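You operate a simulated robot arm through the tools that you are given. There is no shell and no other tool.

The job below is to be done with a simulated robot arm. You get a single attempt, and the scene is never put back.

Task
Soak the dusty caps in the sink at the high mark, then drain it.
Fine: their basket stands in the trough; fill to that mark with plain water from the blue button; all three caps come clean before the drain opens; the drain ends closed.

The check looks at the end state, three seconds after you hand in, the way a careful person would. Anything else that was tipped, shoved, dropped, spilled or broken makes it a failure. Lids that push on must go on centred and level and be pressed home; caps that screw on are set level and turned clockwise until they are tight.

Robot
A 6-joint arm with a three-finger gripper, fixed in place. Base frame: the origin is on the floor under the middle of its stand, x ahead of it, y to its left, z up. Readings come in cm, degrees, newtons and seconds.
It reaches about 121.3 cm from its shoulder. Its first joint turns from -166.0 to 166.0 degrees. Payload 4.89 kg.
Tool frame: the origin (TCP) lies between the finger pads and is the grasp point; the fingertips stand 3 cm ahead of it; z points along the fingers, y is the line along which they close. The gripper opens to 16.4 cm; its body begins 12.5 cm behind the TCP.
Orientation is that of the tool frame in the base frame, as [roll, pitch, yaw] about the fixed x, y, z axes, in that order (R = Rz(yaw) Ry(pitch) Rx(roll)). With the fingers straight down and closing along the base's y, the tool's x points along the base's -x, its y along +y and its z along -z.

Tools
- The arm moves only by the tool arm_command. Its argument "deltas" is one flat list of numbers, 7 for each row, row after row: the shift along the base's x, y, z in units of 150 mm (1.0 is 150 mm), then the turn, a rotation vector about the base's x, y, z in units of 180 degrees (1.0 is 180 degrees), then the opening in per cent of the stroke, from 0 (shut) to 100 (fully open). In form: [dx, dy, dz, rx, ry, rz, claw, dx, dy, dz, rx, ry, rz, claw, ...]. A call has 1 to 20 rows; each row is the pose to reach, as a shift and turn from the pose commanded when the call began. A call with a number of a shift or a turn outside -1 to 1 is refused whole. Rows are played at 5 a second. More than 5 cm and 8.6 degrees between two rows, or a gripper value outside its range, and nothing of the call is played. Where a pose cannot be reached the arm comes as near as it can. A force on the tool above 90 N (or 10 N above the force at the start of the call, whichever is more), or a blocked arm, ends the call early, and 0.2 s more pass. Each finger travels about 10.8 cm/s and halts on what it meets, pressing with about 38 N; the grip force reading is that of the motor and also rises with nothing between the fingers. The clock runs only during rows and for 0.2 s after the last one: add rows that repeat a pose to give the fingers time. The reply holds the time, the measured pose of the TCP, the force on the tool along the base axes, the opening and the grip force, in the units named above and with some noise, with the torque about the TCP (base axes, N m) and any sound that the robot's microphone picked up.
- Cameras (640 x 400 px; columns grow to the right, rows downward): "scene" is fixed at [23.12, 48.79, 140.49]; the picture's right is [-0.38, -0.92, 0.00], its down [-0.54, 0.22, -0.81] and it looks along [0.75, -0.31, -0.58] (base axes); focal length 270 px, centre (320, 200). "wrist" rides on the gripper at [7.6, -0.2, -15.2] in the tool frame; the picture's right is [0.02, 1.00, 0.00], its down [-0.88, 0.02, -0.47] and it looks along [-0.47, 0.01, 0.88] (tool axes); focal length 247 px, centre (320, 200). There is no depth. A picture from a camera that has moved, and an enlarged one, comes with that camera's place and axes in the base frame and with its lens. The place of the scene camera against the robot may be out by one fixed shift of up to 2.5 cm in any direction.
- snapshot(camera): a new picture of that camera. No time passes.
- raise_lower(by): moves the trunk up (or, below 0, down) by that many cm; the arm rides with it, the base frame stays. It gives what a move gives, with no picture.
- zoom(camera, box): a new picture of the part [left, top, right, bottom] of that camera's present view, enlarged. No time passes.
- job_done(): hands the job in; it is judged then, once.

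Nothing tells you positions but the pictures and the camera data. Unless the task says otherwise, let go and move clear before handing in.

The tools are called after "Call:" as name(argument=value, ...) on one line, values as JSON. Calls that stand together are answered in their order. arm_command: Moves the arm, as the interface text tells. Its arguments: {"type":"object","properties":{"deltas":{"type":"array","items":{"type":"number"}}},"required":["deltas"]} The other tools are called the same way: raise_lower (by) moves the trunk up or down; snapshot (camera) takes a picture; zoom (camera, box) takes an enlarged picture of a part of a camera's view; job_done () hands the job in.

At the start:

```text
time: 0.0
ee_pos: [63.73, -22.83, 123.18]
ee_rot: [-179.9, 0.0, 180.0]
wrist_force: [0.0, 0.4, -0.9]
moment: [-0.01, 0.04, 0.02]
grip_width: 16.39
grip_force: 0.0
trunk travel left (down, up): [-15.0, 24.0]
```

scene: 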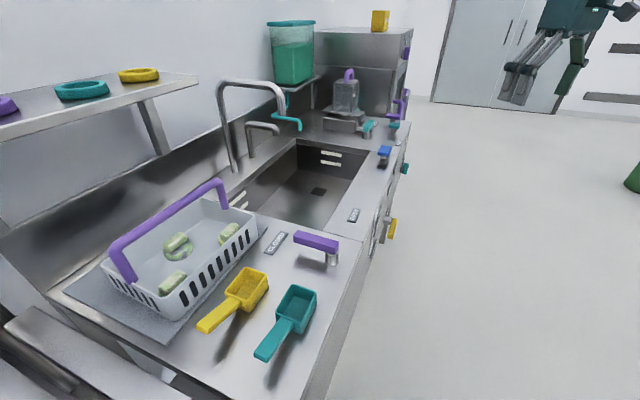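
wrist: 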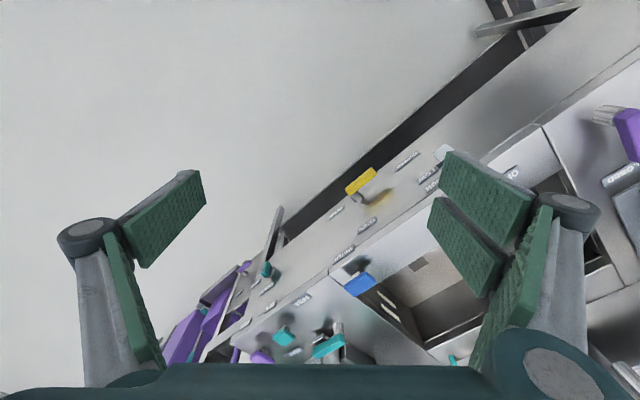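

I see a counter with a sink, a white basket with a purple handle holding caps, scoops, a purple lever (drain?), a blue button, and a faucet. I'll look closer before moving anything.

Call:
zoom(camera="scene", box=[200, 60, 440, 210])

Call:
zoom(camera="scene", box=[40, 160, 360, 360])

Call:
zoom(camera="scene", box=[320, 130, 440, 260])

Call:
zoom(camera="wrist", box=[220, 120, 520, 370])

Call:
zoom(camera="scene", box=[240, 130, 380, 230])

```text
2.67 times, centred on (320, 135) of scene
camera zoom: at [23.12, 48.79, 140.49], right [-0.38, -0.92, 0.0], down [-0.54, 0.22, -0.81], along [0.75, -0.31, -0.58], focal length 720 px, centre (320, 373)
```

zoom: 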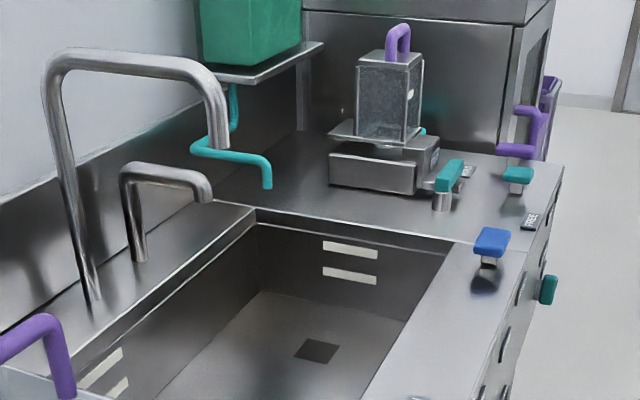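

```text
2.00 times, centred on (200, 260) of scene
camera zoom: at [23.12, 48.79, 140.49], right [-0.38, -0.92, 0.0], down [-0.54, 0.22, -0.81], along [0.75, -0.31, -0.58], focal length 540 px, centre (560, 80)
```

zoom: 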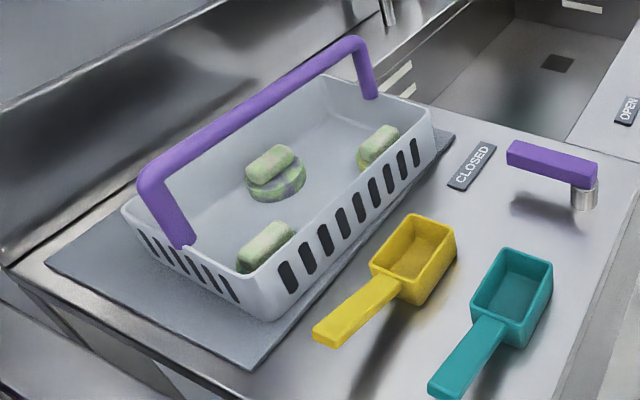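

```text
3.08 times, centred on (380, 195) of scene
camera zoom: at [23.12, 48.79, 140.49], right [-0.38, -0.92, 0.0], down [-0.54, 0.22, -0.81], along [0.75, -0.31, -0.58], focal length 831 px, centre (135, 215)
```

zoom: 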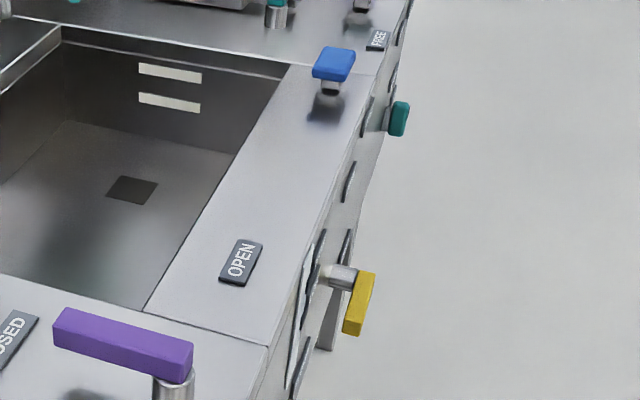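

```text
1.60 times, centred on (370, 245) of wrist
camera zoom: at [55.88, -22.94, 138.41], right [-0.02, 1.0, 0.0], down [0.88, 0.02, 0.47], along [0.47, 0.01, -0.88], focal length 395 px, centre (240, 128)
```

zoom: 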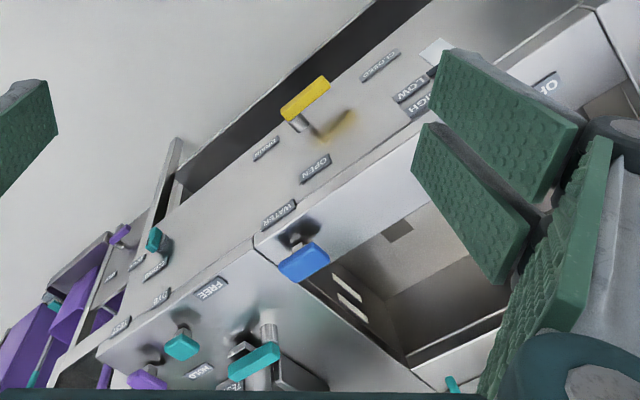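

```text
4.00 times, centred on (310, 180) of scene
camera zoom: at [23.12, 48.79, 140.49], right [-0.38, -0.92, 0.0], down [-0.54, 0.22, -0.81], along [0.75, -0.31, -0.58], focal length 1080 px, centre (360, 280)
```

zoom: 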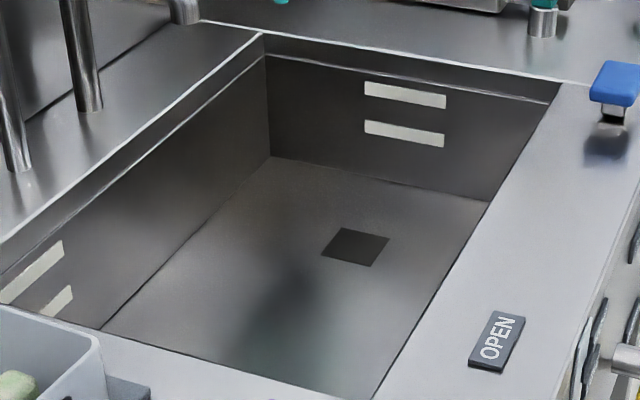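

I can make out the drain levers, the label plates and a blue button by the sink. I'll zoom in on the labels to learn what each control does.

Call:
zoom(camera="wrist", box=[320, 130, 460, 220])

Call:
zoom(camera="wrist", box=[220, 200, 400, 370])

Call:
zoom(camera="wrist", box=[480, 60, 640, 260])

Call:
zoom(camera="wrist", box=[140, 220, 300, 370])

Call:
zoom(camera="scene", box=[310, 70, 430, 150])

```text
4.44 times, centred on (390, 175) of wrist
camera zoom: at [55.88, -22.94, 138.41], right [-0.02, 1.0, 0.0], down [0.88, 0.02, 0.47], along [0.47, 0.01, -0.88], focal length 1098 px, centre (9, 311)
```

zoom: 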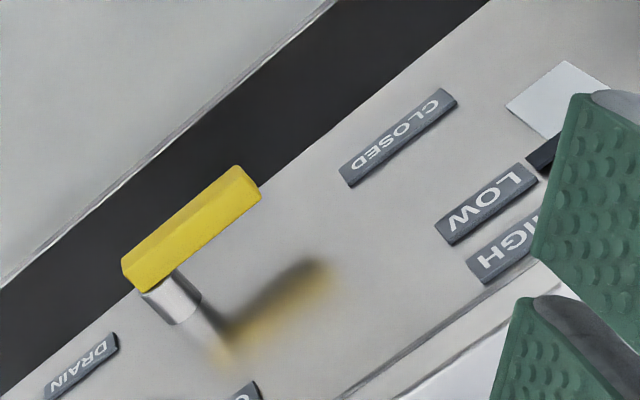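

```text
2.35 times, centred on (310, 285) of wrist
camera zoom: at [55.88, -22.94, 138.41], right [-0.02, 1.0, 0.0], down [0.88, 0.02, 0.47], along [0.47, 0.01, -0.88], focal length 581 px, centre (344, 0)
```

zoom: 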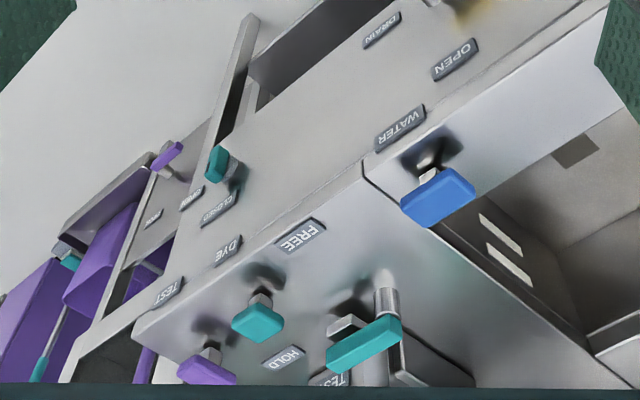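

```text
2.00 times, centred on (560, 160) of wrist
camera zoom: at [55.88, -22.94, 138.41], right [-0.02, 1.0, 0.0], down [0.88, 0.02, 0.47], along [0.47, 0.01, -0.88], focal length 494 px, centre (-160, 280)
```

zoom: 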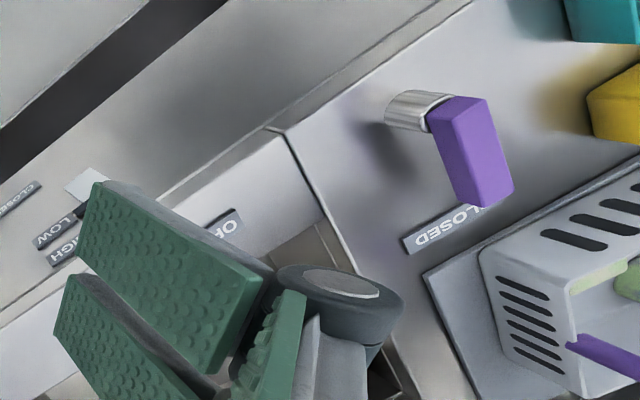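

```text
2.67 times, centred on (220, 295) of wrist
camera zoom: at [55.88, -22.94, 138.41], right [-0.02, 1.0, 0.0], down [0.88, 0.02, 0.47], along [0.47, 0.01, -0.88], focal length 659 px, centre (587, -53)
```

zoom: 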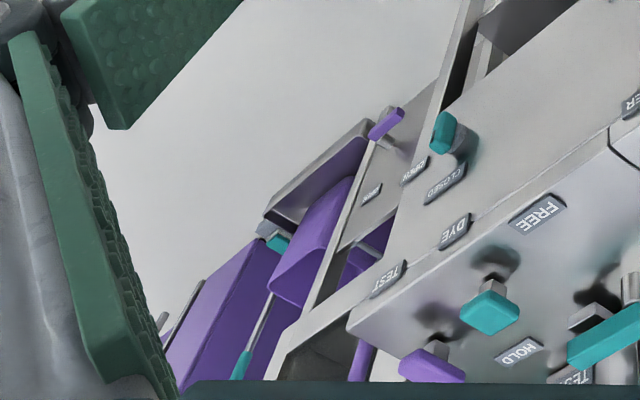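

```text
5.00 times, centred on (370, 110) of scene
camera zoom: at [23.12, 48.79, 140.49], right [-0.38, -0.92, 0.0], down [-0.54, 0.22, -0.81], along [0.75, -0.31, -0.58], focal length 1350 px, centre (70, 650)
```

zoom: 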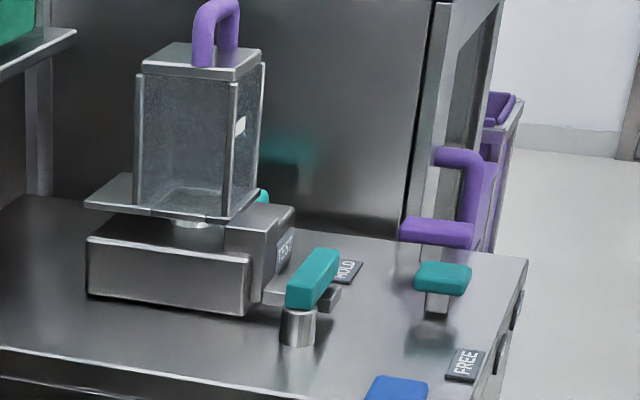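

The layout now reads as: blue button = WATER, teal = DYE, purple = TEST, yellow lever on the front panel = DRAIN. I'll turn the wrist to line up with the counter, which seems to be yawed about 48°, and look again.

Call:
arm_command(deltas=[0, 0, 0, 0, 0, 0.0444, 100, 0, 0, 0, 0, 0, 0.0889, 100, 0, 0, 0, 0, 0, 0.1333, 100, 0, 0, 0, 0, 0, 0.1778, 100, 0, 0, 0, 0, 0, 0.2222, 100, 0, 0, 0, 0, 0, 0.2667, 100])

Call:
snapshot(camera="wrist")

Call:
snapshot(camera="scene")

```text
time: 1.4
ee_pos: [63.64, -22.83, 123.31]
ee_rot: [180.0, 0.0, -131.9]
wrist_force: [-0.2, -0.2, -0.2]
moment: [0.01, 0.03, -0.01]
grip_width: 16.42
grip_force: 0.1
trunk travel left (down, up): [-15.0, 24.0]
```

```text
taken
camera wrist: at [58.57, -28.59, 138.43], right [-0.76, 0.65, 0.0], down [0.57, 0.67, 0.47], along [0.31, 0.36, -0.88], focal length 247 px, centre (320, 200)
```

wrist: 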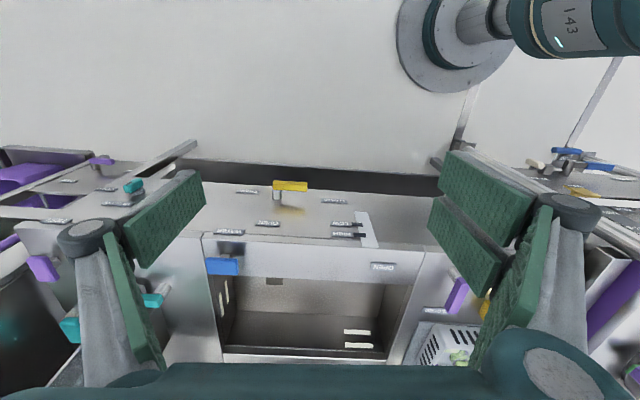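

```text
taken
```

scene: 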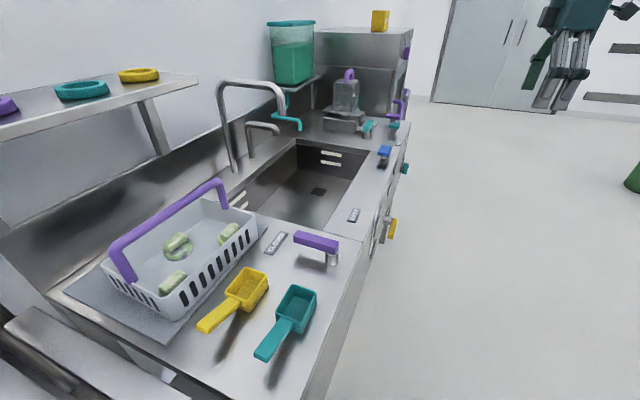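

The view is now almost square with the sink. I'll zoom in on the panel, its labels and the level marks.

Call:
zoom(camera="wrist", box=[200, 160, 440, 310])

Call:
zoom(camera="wrist", box=[200, 240, 440, 390])

Call:
zoom(camera="wrist", box=[0, 140, 220, 280])

Call:
zoom(camera="wrist", box=[400, 220, 640, 380])

Call:
zoom(camera="wrist", box=[300, 180, 400, 250])

```text
2.67 times, centred on (320, 235) of wrist
camera zoom: at [58.57, -28.59, 138.43], right [-0.76, 0.65, 0.0], down [0.57, 0.67, 0.47], along [0.31, 0.36, -0.88], focal length 659 px, centre (320, 107)
```

zoom: 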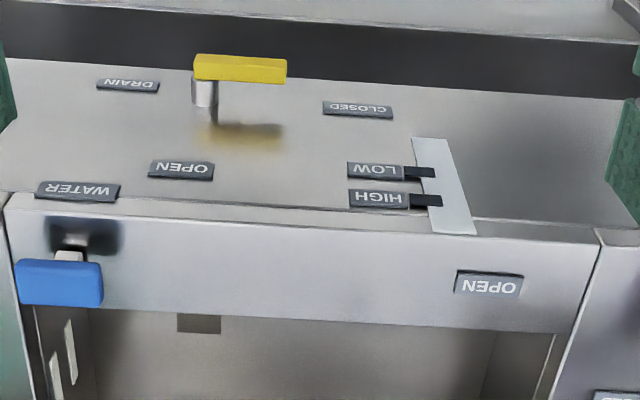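

```text
2.67 times, centred on (320, 315) of wrist
camera zoom: at [58.57, -28.59, 138.43], right [-0.76, 0.65, 0.0], down [0.57, 0.67, 0.47], along [0.31, 0.36, -0.88], focal length 659 px, centre (320, -107)
```

zoom: 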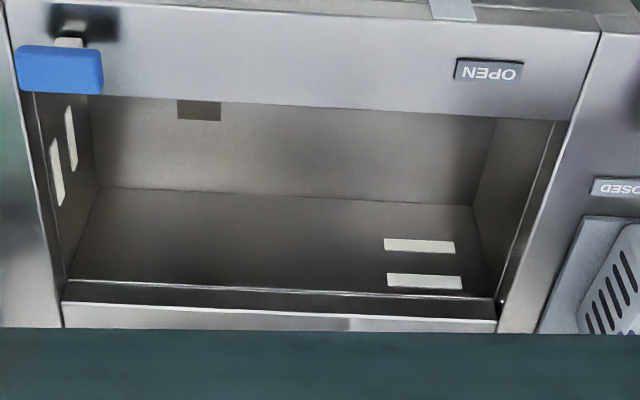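

```text
2.86 times, centred on (110, 210) of wrist
camera zoom: at [58.57, -28.59, 138.43], right [-0.76, 0.65, 0.0], down [0.57, 0.67, 0.47], along [0.31, 0.36, -0.88], focal length 706 px, centre (920, 171)
```

zoom: 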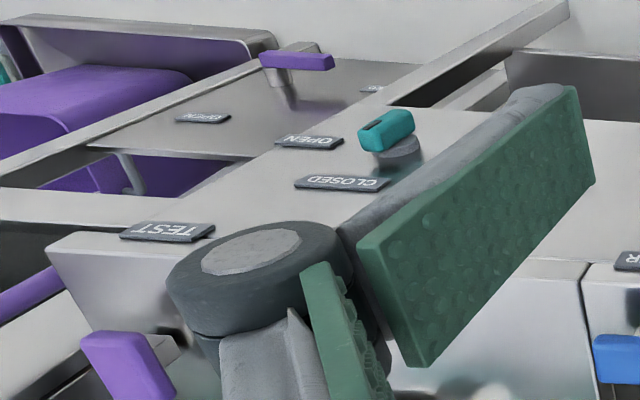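

```text
2.50 times, centred on (520, 300) of wrist
camera zoom: at [58.57, -28.59, 138.43], right [-0.76, 0.65, 0.0], down [0.57, 0.67, 0.47], along [0.31, 0.36, -0.88], focal length 617 px, centre (-180, -50)
```

zoom: 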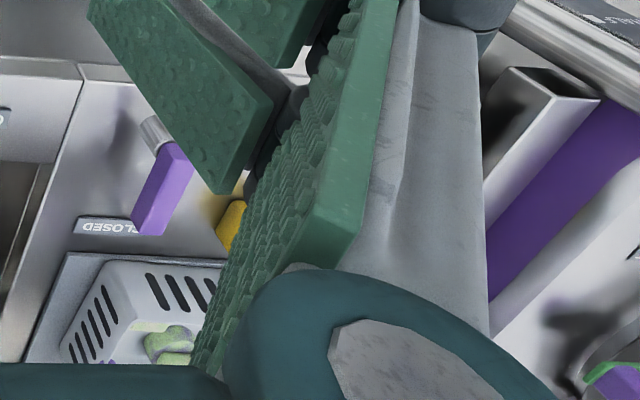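

```text
5.71 times, centred on (350, 215) of wrist
camera zoom: at [58.57, -28.59, 138.43], right [-0.76, 0.65, 0.0], down [0.57, 0.67, 0.47], along [0.31, 0.36, -0.88], focal length 1411 px, centre (149, 114)
```

zoom: 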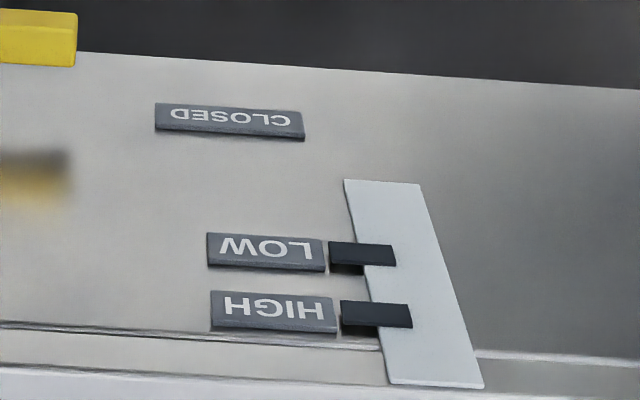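

The drain lever points at CLOSED, and the front panel has a sight strip with LOW and HIGH marks. Next I'll move left, staying high, to look at the purple lever and the basket.

Call:
arm_command(deltas=[-0.064, 0.317, 0, 0, 0, 0, 100, -0.127, 0.634, 0, 0, 0, 0, 100, -0.191, 0.951, 0, 0, 0, 0, 100])

Call:
arm_command(deltas=[-0.064, 0.317, 0, 0, 0, 0, 100, -0.127, 0.634, 0, 0, 0, 0, 100, -0.191, 0.951, 0, 0, 0, 0, 100])

Call:
arm_command(deltas=[-0.064, 0.317, 0, 0, 0, 0, 100, -0.127, 0.634, 0, 0, 0, 0, 100, -0.191, 0.951, 0, 0, 0, 0, 100])

Call:
snapshot(camera="wrist")

Call:
snapshot(camera="scene")

```text
time: 2.2
ee_pos: [60.62, -8.72, 123.15]
ee_rot: [-180.0, 0.1, -132.0]
wrist_force: [1.3, -2.1, -0.2]
moment: [0.24, 0.14, 0.0]
grip_width: 16.41
grip_force: 0.1
trunk travel left (down, up): [-15.0, 24.0]
```

```text
time: 3.0
ee_pos: [57.86, 5.7, 123.33]
ee_rot: [180.0, 0.1, -132.0]
wrist_force: [-0.2, -1.3, -0.1]
moment: [0.25, 0.1, -0.01]
grip_width: 16.4
grip_force: 0.1
trunk travel left (down, up): [-15.0, 24.0]
```

```text
time: 3.8
ee_pos: [55.19, 20.0, 123.21]
ee_rot: [180.0, 0.1, -132.0]
wrist_force: [-1.1, -1.2, 0.6]
moment: [0.25, 0.01, -0.05]
grip_width: 16.4
grip_force: 0.0
trunk travel left (down, up): [-15.0, 24.0]
```

```text
taken
camera wrist: at [50.11, 14.31, 138.35], right [-0.76, 0.65, 0.0], down [0.58, 0.67, 0.47], along [0.31, 0.36, -0.88], focal length 247 px, centre (320, 200)
```

wrist: 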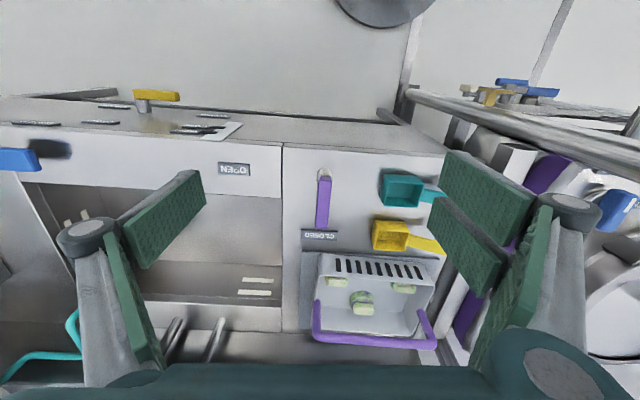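

```text
taken
```

scene: 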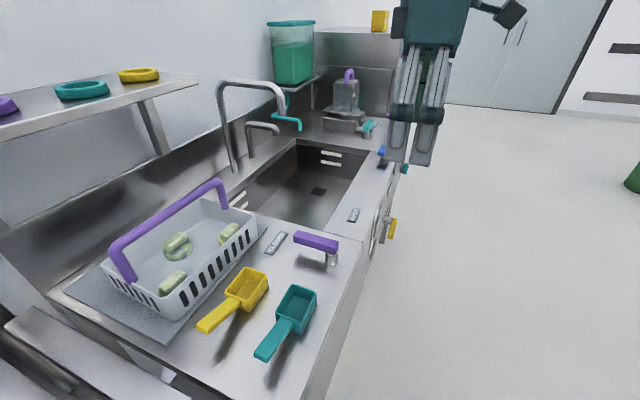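

Triangulating the OPEN label from two views puts the counter top near z = 90, with the counter yawed about 45°. I'll zoom in on the basket, the levers and the sink.

Call:
zoom(camera="wrist", box=[280, 150, 460, 260])

Call:
zoom(camera="wrist", box=[280, 230, 460, 360])

Call:
zoom(camera="wrist", box=[0, 70, 300, 260])

Call:
zoom(camera="wrist", box=[0, 200, 320, 380])

Call:
zoom(camera="scene", box=[90, 170, 290, 330])

```text
3.56 times, centred on (370, 205) of wrist
camera zoom: at [50.11, 14.31, 138.35], right [-0.76, 0.65, 0.0], down [0.58, 0.67, 0.47], along [0.31, 0.36, -0.88], focal length 878 px, centre (142, 182)
```

zoom: 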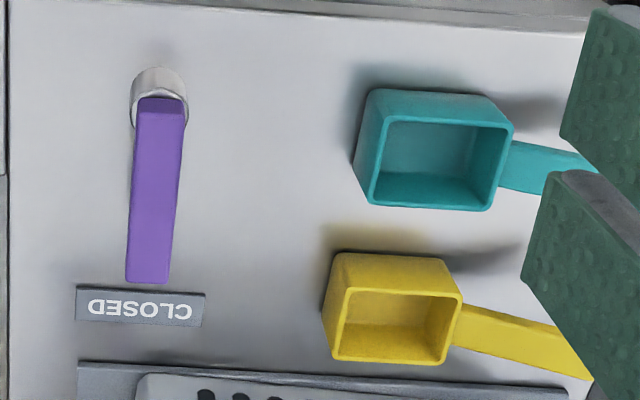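

```text
3.08 times, centred on (370, 295) of wrist
camera zoom: at [50.11, 14.31, 138.35], right [-0.76, 0.65, 0.0], down [0.58, 0.67, 0.47], along [0.31, 0.36, -0.88], focal length 760 px, centre (166, -92)
```

zoom: 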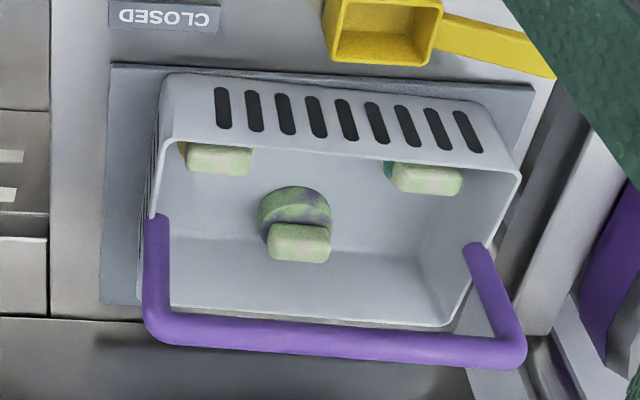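

```text
2.11 times, centred on (150, 165) of wrist
camera zoom: at [50.11, 14.31, 138.35], right [-0.76, 0.65, 0.0], down [0.58, 0.67, 0.47], along [0.31, 0.36, -0.88], focal length 520 px, centre (678, 274)
```

zoom: 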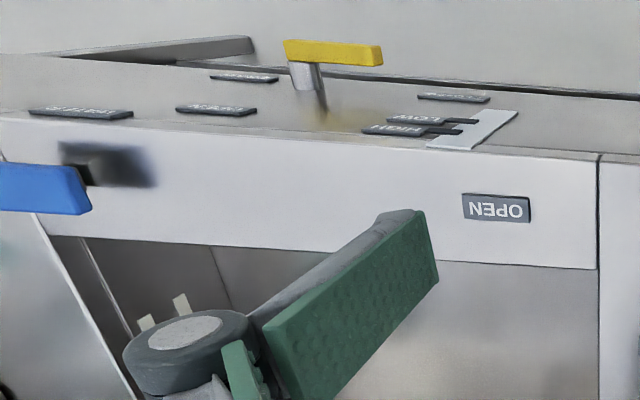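

```text
2.00 times, centred on (160, 290) of wrist
camera zoom: at [50.11, 14.31, 138.35], right [-0.76, 0.65, 0.0], down [0.58, 0.67, 0.47], along [0.31, 0.36, -0.88], focal length 494 px, centre (640, 20)
```

zoom: 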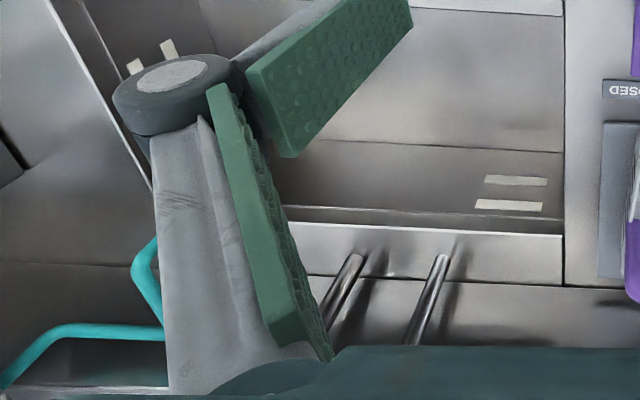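

```text
2.50 times, centred on (190, 250) of scene
camera zoom: at [23.12, 48.79, 140.49], right [-0.38, -0.92, 0.0], down [-0.54, 0.22, -0.81], along [0.75, -0.31, -0.58], focal length 675 px, centre (645, 75)
```

zoom: 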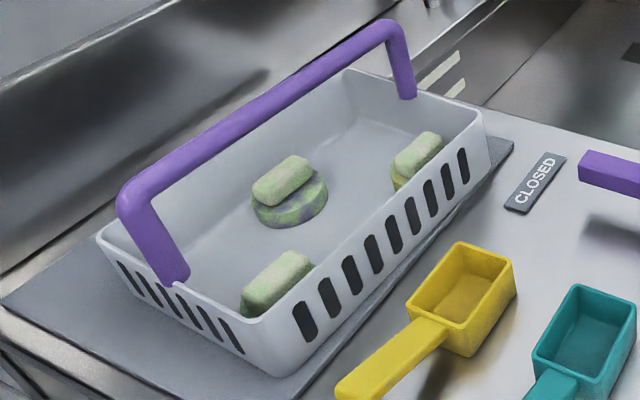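

The handle bar works out to run from about (82, 50) to (65, 68) at z ≈ 107.5. Before going near it, I'll tilt the wrist to see the shelf and faucets and judge clearances.

Call:
arm_command(deltas=[0, 0, 0, 0.0314, -0.0314, 0, 100, 0, 0, 0, 0.0629, -0.0629, 0, 100, 0, 0, 0, 0.0943, -0.0943, 0, 100, 0, 0, 0, 0.1257, -0.1257, 0, 100, 0, 0, 0, 0.1571, -0.1571, 0, 100])

Call:
snapshot(camera="wrist")

```text
time: 5.0
ee_pos: [55.17, 20.05, 123.1]
ee_rot: [-177.5, 40.0, -131.2]
wrist_force: [0.7, 0.6, 0.1]
moment: [0.01, 0.06, 0.05]
grip_width: 16.39
grip_force: 0.0
trunk travel left (down, up): [-15.0, 24.0]
```

```text
taken
camera wrist: at [44.35, 8.64, 129.94], right [-0.75, 0.67, -0.05], down [0.21, 0.31, 0.93], along [0.63, 0.68, -0.37], focal length 247 px, centre (320, 200)
```

wrist: 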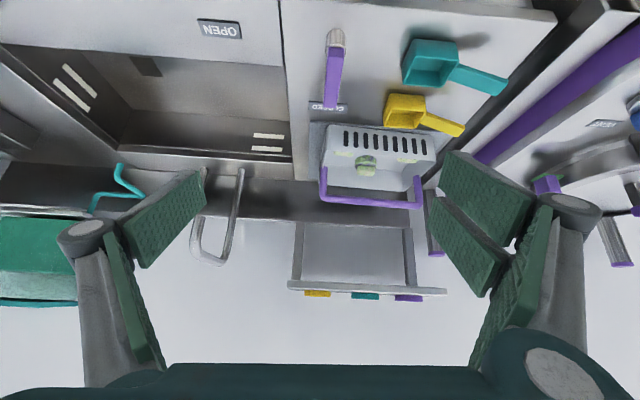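

The shelf front edge comes out at n ≈ 99 and z ≈ 128, close behind the handle, so I'll need to grip the handle with the tool leaning back toward the robot. I'll zoom in on this view for finer geometry.

Call:
zoom(camera="wrist", box=[290, 100, 450, 220])

Call:
zoom(camera="wrist", box=[60, 130, 300, 290])

Call:
zoom(camera="wrist", box=[260, 180, 460, 310])

Call:
zoom(camera="wrist", box=[0, 0, 300, 190])

```text
3.33 times, centred on (370, 160) of wrist
camera zoom: at [44.35, 8.64, 129.94], right [-0.75, 0.67, -0.05], down [0.21, 0.31, 0.93], along [0.63, 0.68, -0.37], focal length 823 px, centre (153, 333)
```

zoom: 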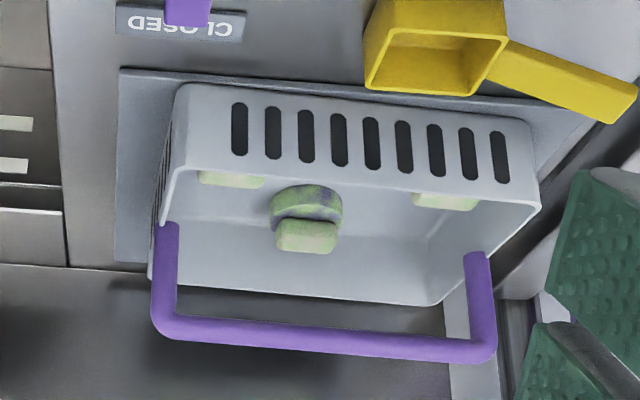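

```text
2.50 times, centred on (180, 210) of wrist
camera zoom: at [44.35, 8.64, 129.94], right [-0.75, 0.67, -0.05], down [0.21, 0.31, 0.93], along [0.63, 0.68, -0.37], focal length 617 px, centre (670, 175)
```

zoom: 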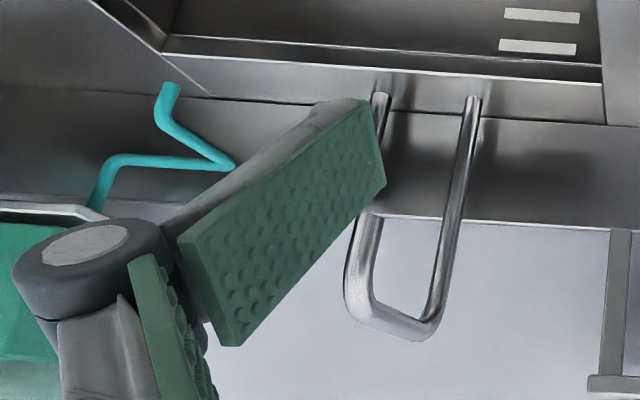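

```text
3.08 times, centred on (360, 245) of wrist
camera zoom: at [44.35, 8.64, 129.94], right [-0.75, 0.67, -0.05], down [0.21, 0.31, 0.93], along [0.63, 0.68, -0.37], focal length 760 px, centre (197, 62)
```

zoom: 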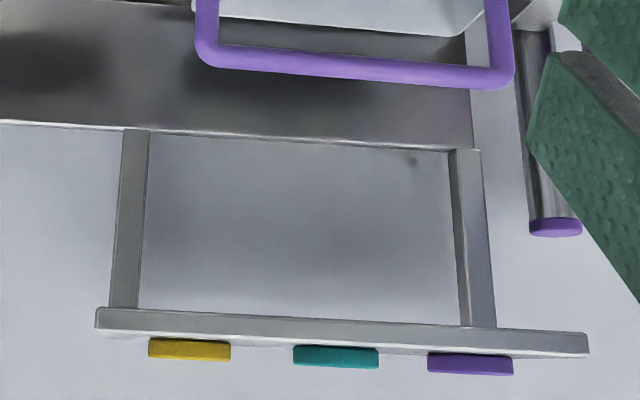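

```text
2.11 times, centred on (150, 95) of wrist
camera zoom: at [44.35, 8.64, 129.94], right [-0.75, 0.67, -0.05], down [0.21, 0.31, 0.93], along [0.63, 0.68, -0.37], focal length 520 px, centre (678, 421)
```

zoom: 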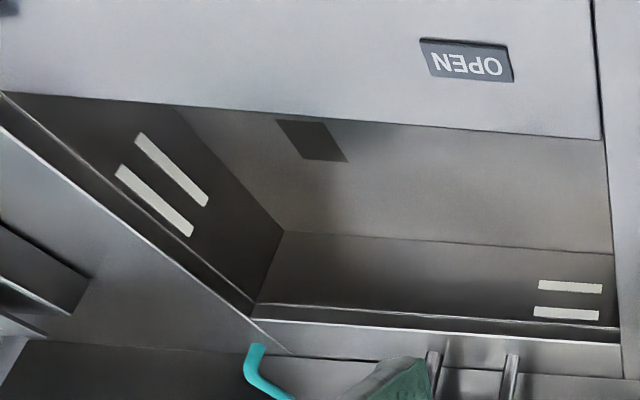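

I've settled on a handle centre near (73.4, 58.7, 107.6), a basket rim at z ≈ 100 and a spout at u = 51, n = 93. I'll roll the hand about its own axis so the fingers close across the handle bar, and narrow the opening.

Call:
arm_command(deltas=[0, 0, 0, 0.02135, 0.02135, -0.03598, 100, 0, 0, 0, 0.04269, 0.04269, -0.07196, 90, 0, 0, 0, 0.06404, 0.06404, -0.10795, 80, 0, 0, 0, 0.08538, 0.08538, -0.14393, 70, 0, 0, 0, 0.10673, 0.10673, -0.17991, 60, 0, 0, 0, 0.12807, 0.12807, -0.21589, 50, 0, 0, 0, 0.14942, 0.14942, -0.25187, 45, 0, 0, 0, 0.17076, 0.17076, -0.28785, 45, 0, 0, 0, 0.19211, 0.19211, -0.32384, 45, 0, 0, 0, 0.21345, 0.21345, -0.35982, 45, 0, 0, 0, 0.2348, 0.2348, -0.3958, 45])

Call:
snapshot(camera="wrist")

Call:
snapshot(camera="scene")

```text
time: 7.4
ee_pos: [54.94, 20.02, 123.18]
ee_rot: [140.0, -0.1, 134.9]
wrist_force: [0.2, 1.1, -0.1]
moment: [0.0, 0.01, -0.02]
grip_width: 7.4
grip_force: 0.1
trunk travel left (down, up): [-15.0, 24.0]
```

```text
taken
camera wrist: at [42.52, 18.45, 134.75], right [0.53, 0.56, 0.64], down [0.42, -0.83, 0.37], along [0.74, 0.07, -0.67], focal length 247 px, centre (320, 200)
```

wrist: 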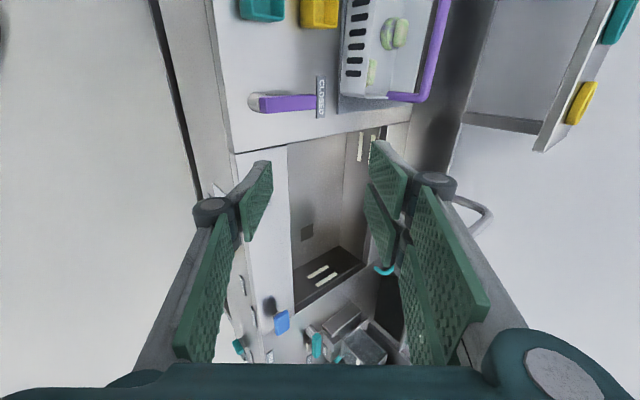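

```text
taken
```

scene: 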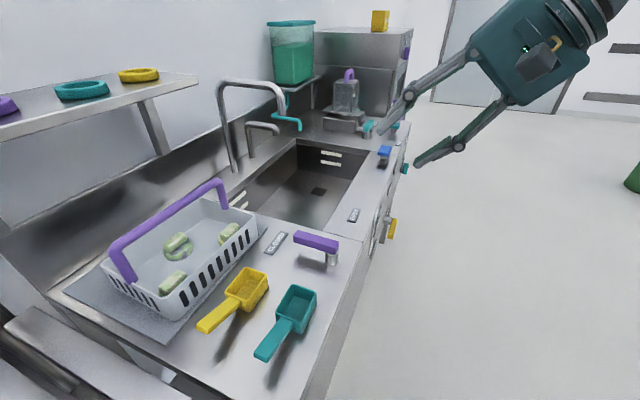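

The orientation is right (tilted 40°, closing across the bar). Next I'll move to a standoff about 15 cm back from the handle along the tool axis.

Call:
arm_command(deltas=[0.088, 0.236, -0.03, 0, 0, 0, 45, 0.175, 0.471, -0.061, 0, 0, 0, 45, 0.263, 0.707, -0.091, 0, 0, 0, 45])

Call:
arm_command(deltas=[0.088, 0.236, -0.03, 0, 0, 0, 45, 0.175, 0.471, -0.061, 0, 0, 0, 45, 0.263, 0.707, -0.091, 0, 0, 0, 45])

Call:
snapshot(camera="wrist")

Call:
snapshot(camera="scene")

```text
time: 8.2
ee_pos: [58.75, 30.51, 122.08]
ee_rot: [139.9, 0.0, 135.0]
wrist_force: [-1.3, -1.6, 0.9]
moment: [0.08, -0.14, -0.02]
grip_width: 7.38
grip_force: 0.1
trunk travel left (down, up): [-15.0, 24.0]
```

```text
time: 9.0
ee_pos: [62.78, 41.01, 120.43]
ee_rot: [140.0, 0.0, 135.0]
wrist_force: [-1.3, -0.8, 0.8]
moment: [0.1, -0.08, -0.02]
grip_width: 7.39
grip_force: 0.0
trunk travel left (down, up): [-15.0, 24.0]
```

```text
taken
camera wrist: at [50.17, 39.44, 131.93], right [0.53, 0.56, 0.64], down [0.42, -0.83, 0.37], along [0.74, 0.07, -0.67], focal length 247 px, centre (320, 200)
```

wrist: 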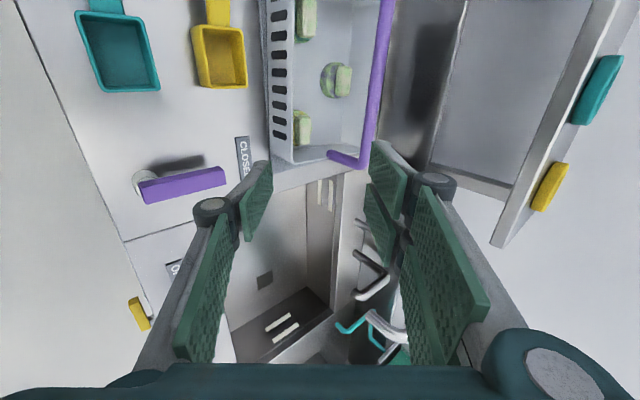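

```text
taken
```

scene: 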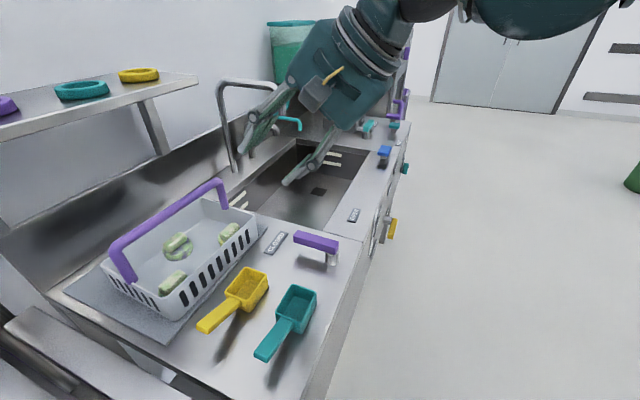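

I'll zoom in on the handle in this view to triangulate it more precisely.

Call:
zoom(camera="wrist", box=[260, 0, 420, 200])

Call:
zoom(camera="wrist", box=[200, 150, 440, 380])

```text
2.00 times, centred on (340, 100) of wrist
camera zoom: at [50.17, 39.44, 131.93], right [0.53, 0.56, 0.64], down [0.42, -0.83, 0.37], along [0.74, 0.07, -0.67], focal length 494 px, centre (280, 400)
```

zoom: 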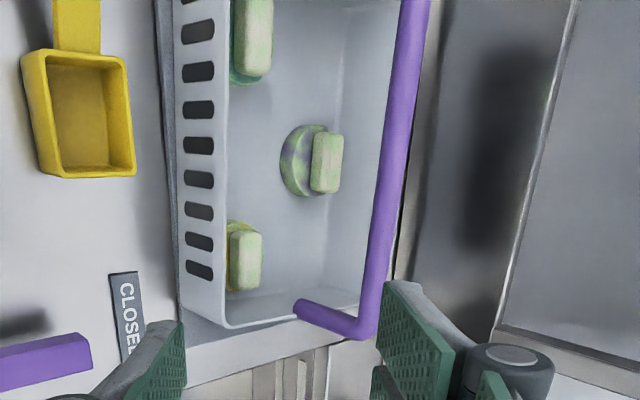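

```text
1.74 times, centred on (320, 265) of wrist
camera zoom: at [50.17, 39.44, 131.93], right [0.53, 0.56, 0.64], down [0.42, -0.83, 0.37], along [0.74, 0.07, -0.67], focal length 430 px, centre (320, 87)
```

zoom: 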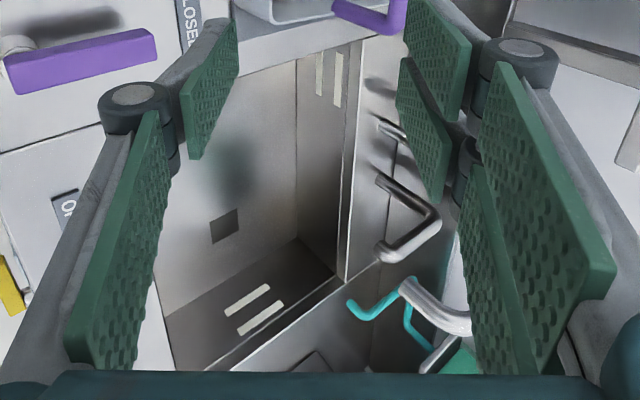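

Wrist-only triangulation puts the handle slightly further along the tool axis, so I'll go to the standoff and compare again.

Call:
arm_command(deltas=[0.088, 0.236, -0.03, 0, 0, 0, 45, 0.175, 0.471, -0.061, 0, 0, 0, 45, 0.263, 0.707, -0.091, 0, 0, 0, 45])

Call:
snapshot(camera="wrist")

Call:
zoom(camera="wrist", box=[220, 0, 540, 200])

Call:
snapshot(camera="scene")

```text
time: 9.8
ee_pos: [66.71, 51.75, 119.19]
ee_rot: [139.9, 0.0, 135.1]
wrist_force: [-1.8, -1.5, 0.9]
moment: [0.14, -0.05, 0.04]
grip_width: 7.4
grip_force: 0.2
trunk travel left (down, up): [-15.0, 24.0]
```

```text
taken
camera wrist: at [54.23, 50.18, 130.65], right [0.53, 0.56, 0.64], down [0.42, -0.83, 0.37], along [0.74, 0.07, -0.67], focal length 247 px, centre (320, 200)
```

wrist: 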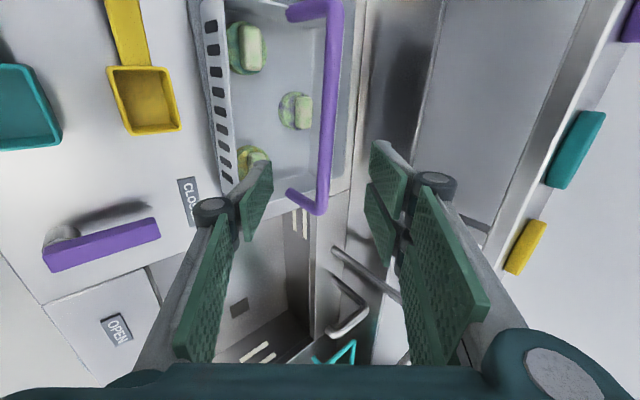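

```text
2.00 times, centred on (380, 100) of wrist
camera zoom: at [54.23, 50.18, 130.65], right [0.53, 0.56, 0.64], down [0.42, -0.83, 0.37], along [0.74, 0.07, -0.67], focal length 494 px, centre (200, 400)
```

zoom: 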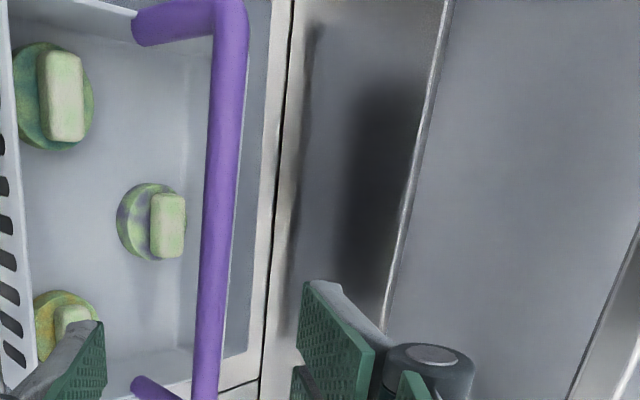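

```text
taken
```

scene: 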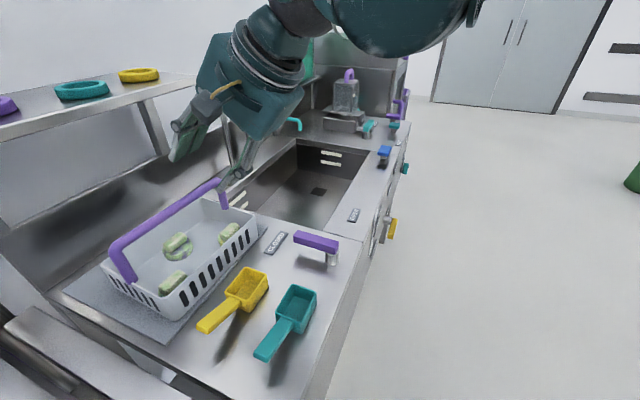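

The handle bar is centred near u ≈ 9.8, n ≈ 95.4, z ≈ 105.8, and the scene camera is offset by a couple of cm. I'll shift slightly and advance so the fingertips stop just short of the bar.

Call:
arm_command(deltas=[-0.005, 0.071, 0.039, 0, 0, 0, 45, 0.126, 0.202, -0.182, 0, 0, 0, 45, 0.258, 0.334, -0.404, 0, 0, 0, 45, 0.389, 0.465, -0.625, 0, 0, 0, 45])

Call:
snapshot(camera="wrist")

Call:
snapshot(camera="scene")

Call:
zoom(camera="scene", box=[60, 100, 300, 270])

```text
time: 10.8
ee_pos: [72.52, 58.91, 109.89]
ee_rot: [139.9, 0.1, 134.9]
wrist_force: [-1.4, -2.3, 0.9]
moment: [0.08, -0.11, -0.03]
grip_width: 7.38
grip_force: 0.0
trunk travel left (down, up): [-15.0, 24.0]
```

```text
taken
camera wrist: at [60.03, 57.28, 121.42], right [0.53, 0.56, 0.64], down [0.42, -0.83, 0.37], along [0.74, 0.07, -0.67], focal length 247 px, centre (320, 200)
```

wrist: 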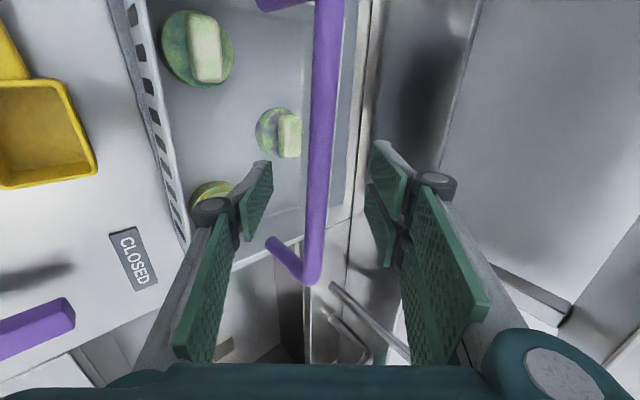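

```text
taken
```

scene: 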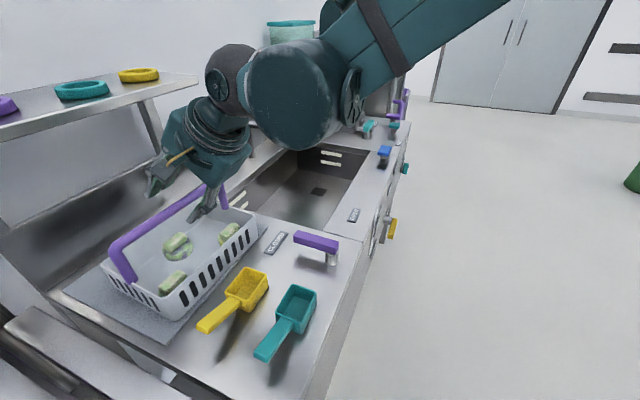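

```text
2.35 times, centred on (180, 185) of scene
camera zoom: at [23.12, 48.79, 140.49], right [-0.38, -0.92, 0.0], down [-0.54, 0.22, -0.81], along [0.75, -0.31, -0.58], focal length 636 px, centre (649, 235)
```

zoom: 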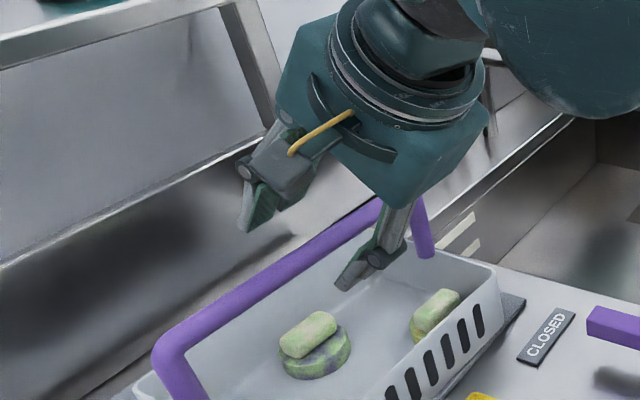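

The bar now sits on the tool axis with about 4.5 cm to go. I'll advance that much with the fingers still open and check.

Call:
arm_command(deltas=[0.068, 0.068, -0.115, 0, 0, 0, 45, 0.136, 0.136, -0.23, 0, 0, 0, 45])

Call:
snapshot(camera="wrist")

Call:
zoom(camera="scene", box=[100, 120, 280, 240])

```text
time: 11.4
ee_pos: [74.83, 60.8, 106.35]
ee_rot: [140.0, 0.0, 135.0]
wrist_force: [-0.3, -1.1, 0.3]
moment: [0.06, -0.04, -0.03]
grip_width: 7.4
grip_force: 0.1
trunk travel left (down, up): [-15.0, 24.0]
```

```text
taken
camera wrist: at [62.24, 59.31, 117.82], right [0.53, 0.56, 0.64], down [0.42, -0.83, 0.37], along [0.74, 0.07, -0.67], focal length 247 px, centre (320, 200)
```

wrist: 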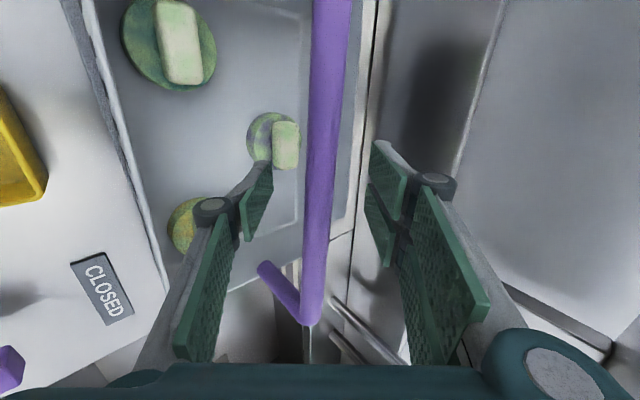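

```text
3.33 times, centred on (190, 180) of scene
camera zoom: at [23.12, 48.79, 140.49], right [-0.38, -0.92, 0.0], down [-0.54, 0.22, -0.81], along [0.75, -0.31, -0.58], focal length 900 px, centre (753, 267)
```

zoom: 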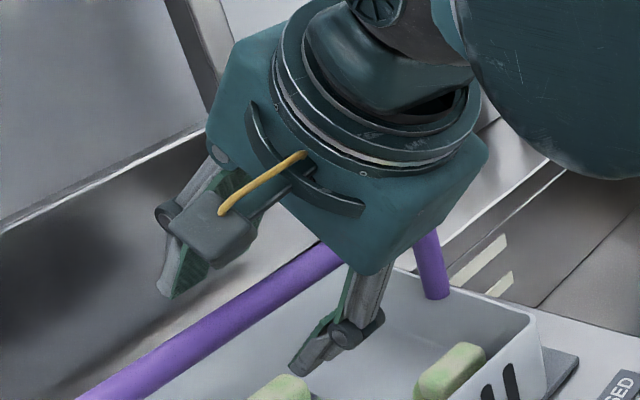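

The bar sits centred between the pads at about the TCP depth, so I'll close on it.

Call:
arm_command(deltas=[0, 0, 0, 0, 0, 0, 25, 0, 0, 0, 0, 0, 0, 10, 0, 0, 0, 0, 0, 0, 0, 0, 0, 0, 0, 0, 0, 0, 0, 0, 0, 0, 0, 0, 0])

Call:
snapshot(camera="wrist")

Call:
zoom(camera="scene", box=[60, 120, 300, 330])

```text
time: 12.6
ee_pos: [74.7, 61.07, 106.25]
ee_rot: [140.0, 0.0, 135.0]
wrist_force: [3.7, 2.7, 8.7]
moment: [1.53, 1.29, -0.64]
grip_width: 1.85
grip_force: 38.3
trunk travel left (down, up): [-15.0, 24.0]
```

```text
taken
camera wrist: at [62.31, 59.35, 117.82], right [0.53, 0.56, 0.64], down [0.42, -0.83, 0.37], along [0.74, 0.07, -0.67], focal length 247 px, centre (320, 200)
```

wrist: 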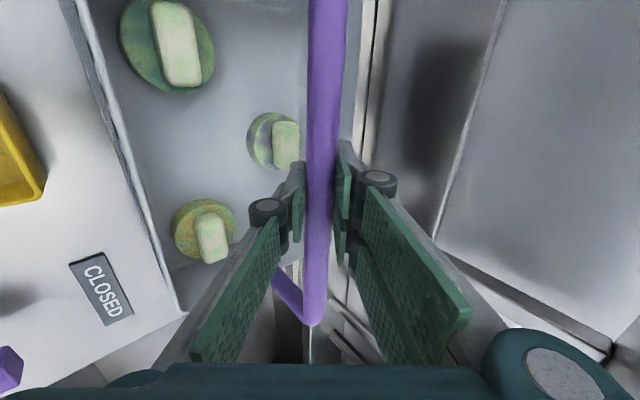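

```text
1.90 times, centred on (180, 225) of scene
camera zoom: at [23.12, 48.79, 140.49], right [-0.38, -0.92, 0.0], down [-0.54, 0.22, -0.81], along [0.75, -0.31, -0.58], focal length 514 px, centre (587, 152)
```

zoom: 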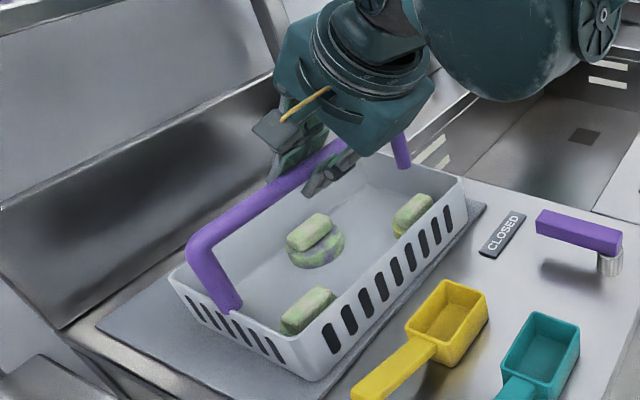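

The bar is gripped (1.85 cm, 38 N). I'll lift gently by a few cm first and check how the basket hangs.

Call:
arm_command(deltas=[0, 0, 0.033, 0, 0, 0, 0, 0, 0, 0.067, 0, 0, 0, 0, 0, 0, 0.1, 0, 0, 0, 0, 0, 0, 0.15, 0, 0, 0, 0, 0, 0, 0.2, 0, 0, 0, 0, 0, 0, 0.2, 0, 0, 0, 0])

Call:
snapshot(camera="wrist")

Call:
snapshot(camera="scene")

```text
time: 14.0
ee_pos: [74.86, 60.85, 109.13]
ee_rot: [140.0, 0.0, 135.0]
wrist_force: [0.0, 0.0, -5.3]
moment: [-0.01, 0.05, -0.02]
grip_width: 1.94
grip_force: 37.9
trunk travel left (down, up): [-15.0, 24.0]
```

```text
taken
camera wrist: at [62.27, 59.25, 120.7], right [0.53, 0.56, 0.64], down [0.42, -0.83, 0.38], along [0.74, 0.07, -0.67], focal length 247 px, centre (320, 200)
```

wrist: 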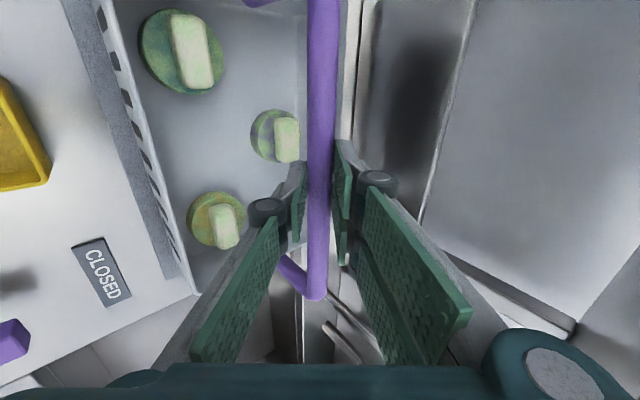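

```text
taken
```

scene: 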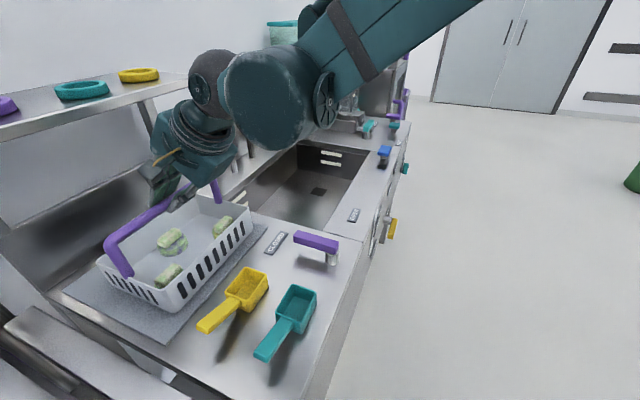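

The basket is off the mat and weighs about 5 N. I'll check whether it hangs level.

Call:
zoom(camera="scene", box=[60, 150, 300, 330])

Call:
zoom(camera="wrist", box=[60, 0, 400, 320])

```text
2.22 times, centred on (180, 240) of scene
camera zoom: at [23.12, 48.79, 140.49], right [-0.38, -0.92, 0.0], down [-0.54, 0.22, -0.81], along [0.75, -0.31, -0.58], focal length 600 px, centre (631, 111)
```

zoom: 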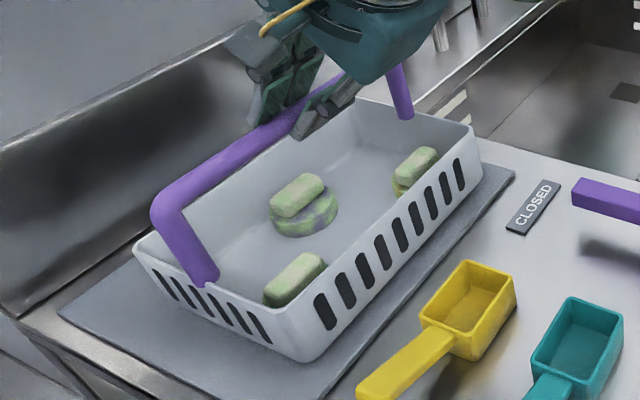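

```text
1.25 times, centred on (230, 160) of wrist
camera zoom: at [62.27, 59.25, 120.7], right [0.53, 0.56, 0.64], down [0.42, -0.83, 0.38], along [0.74, 0.07, -0.67], focal length 309 px, centre (432, 250)
```

zoom: 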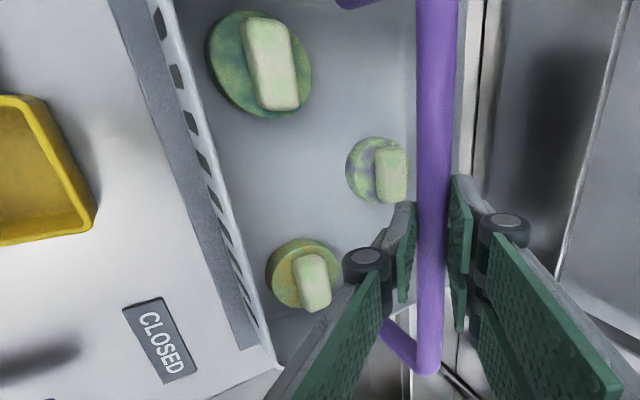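

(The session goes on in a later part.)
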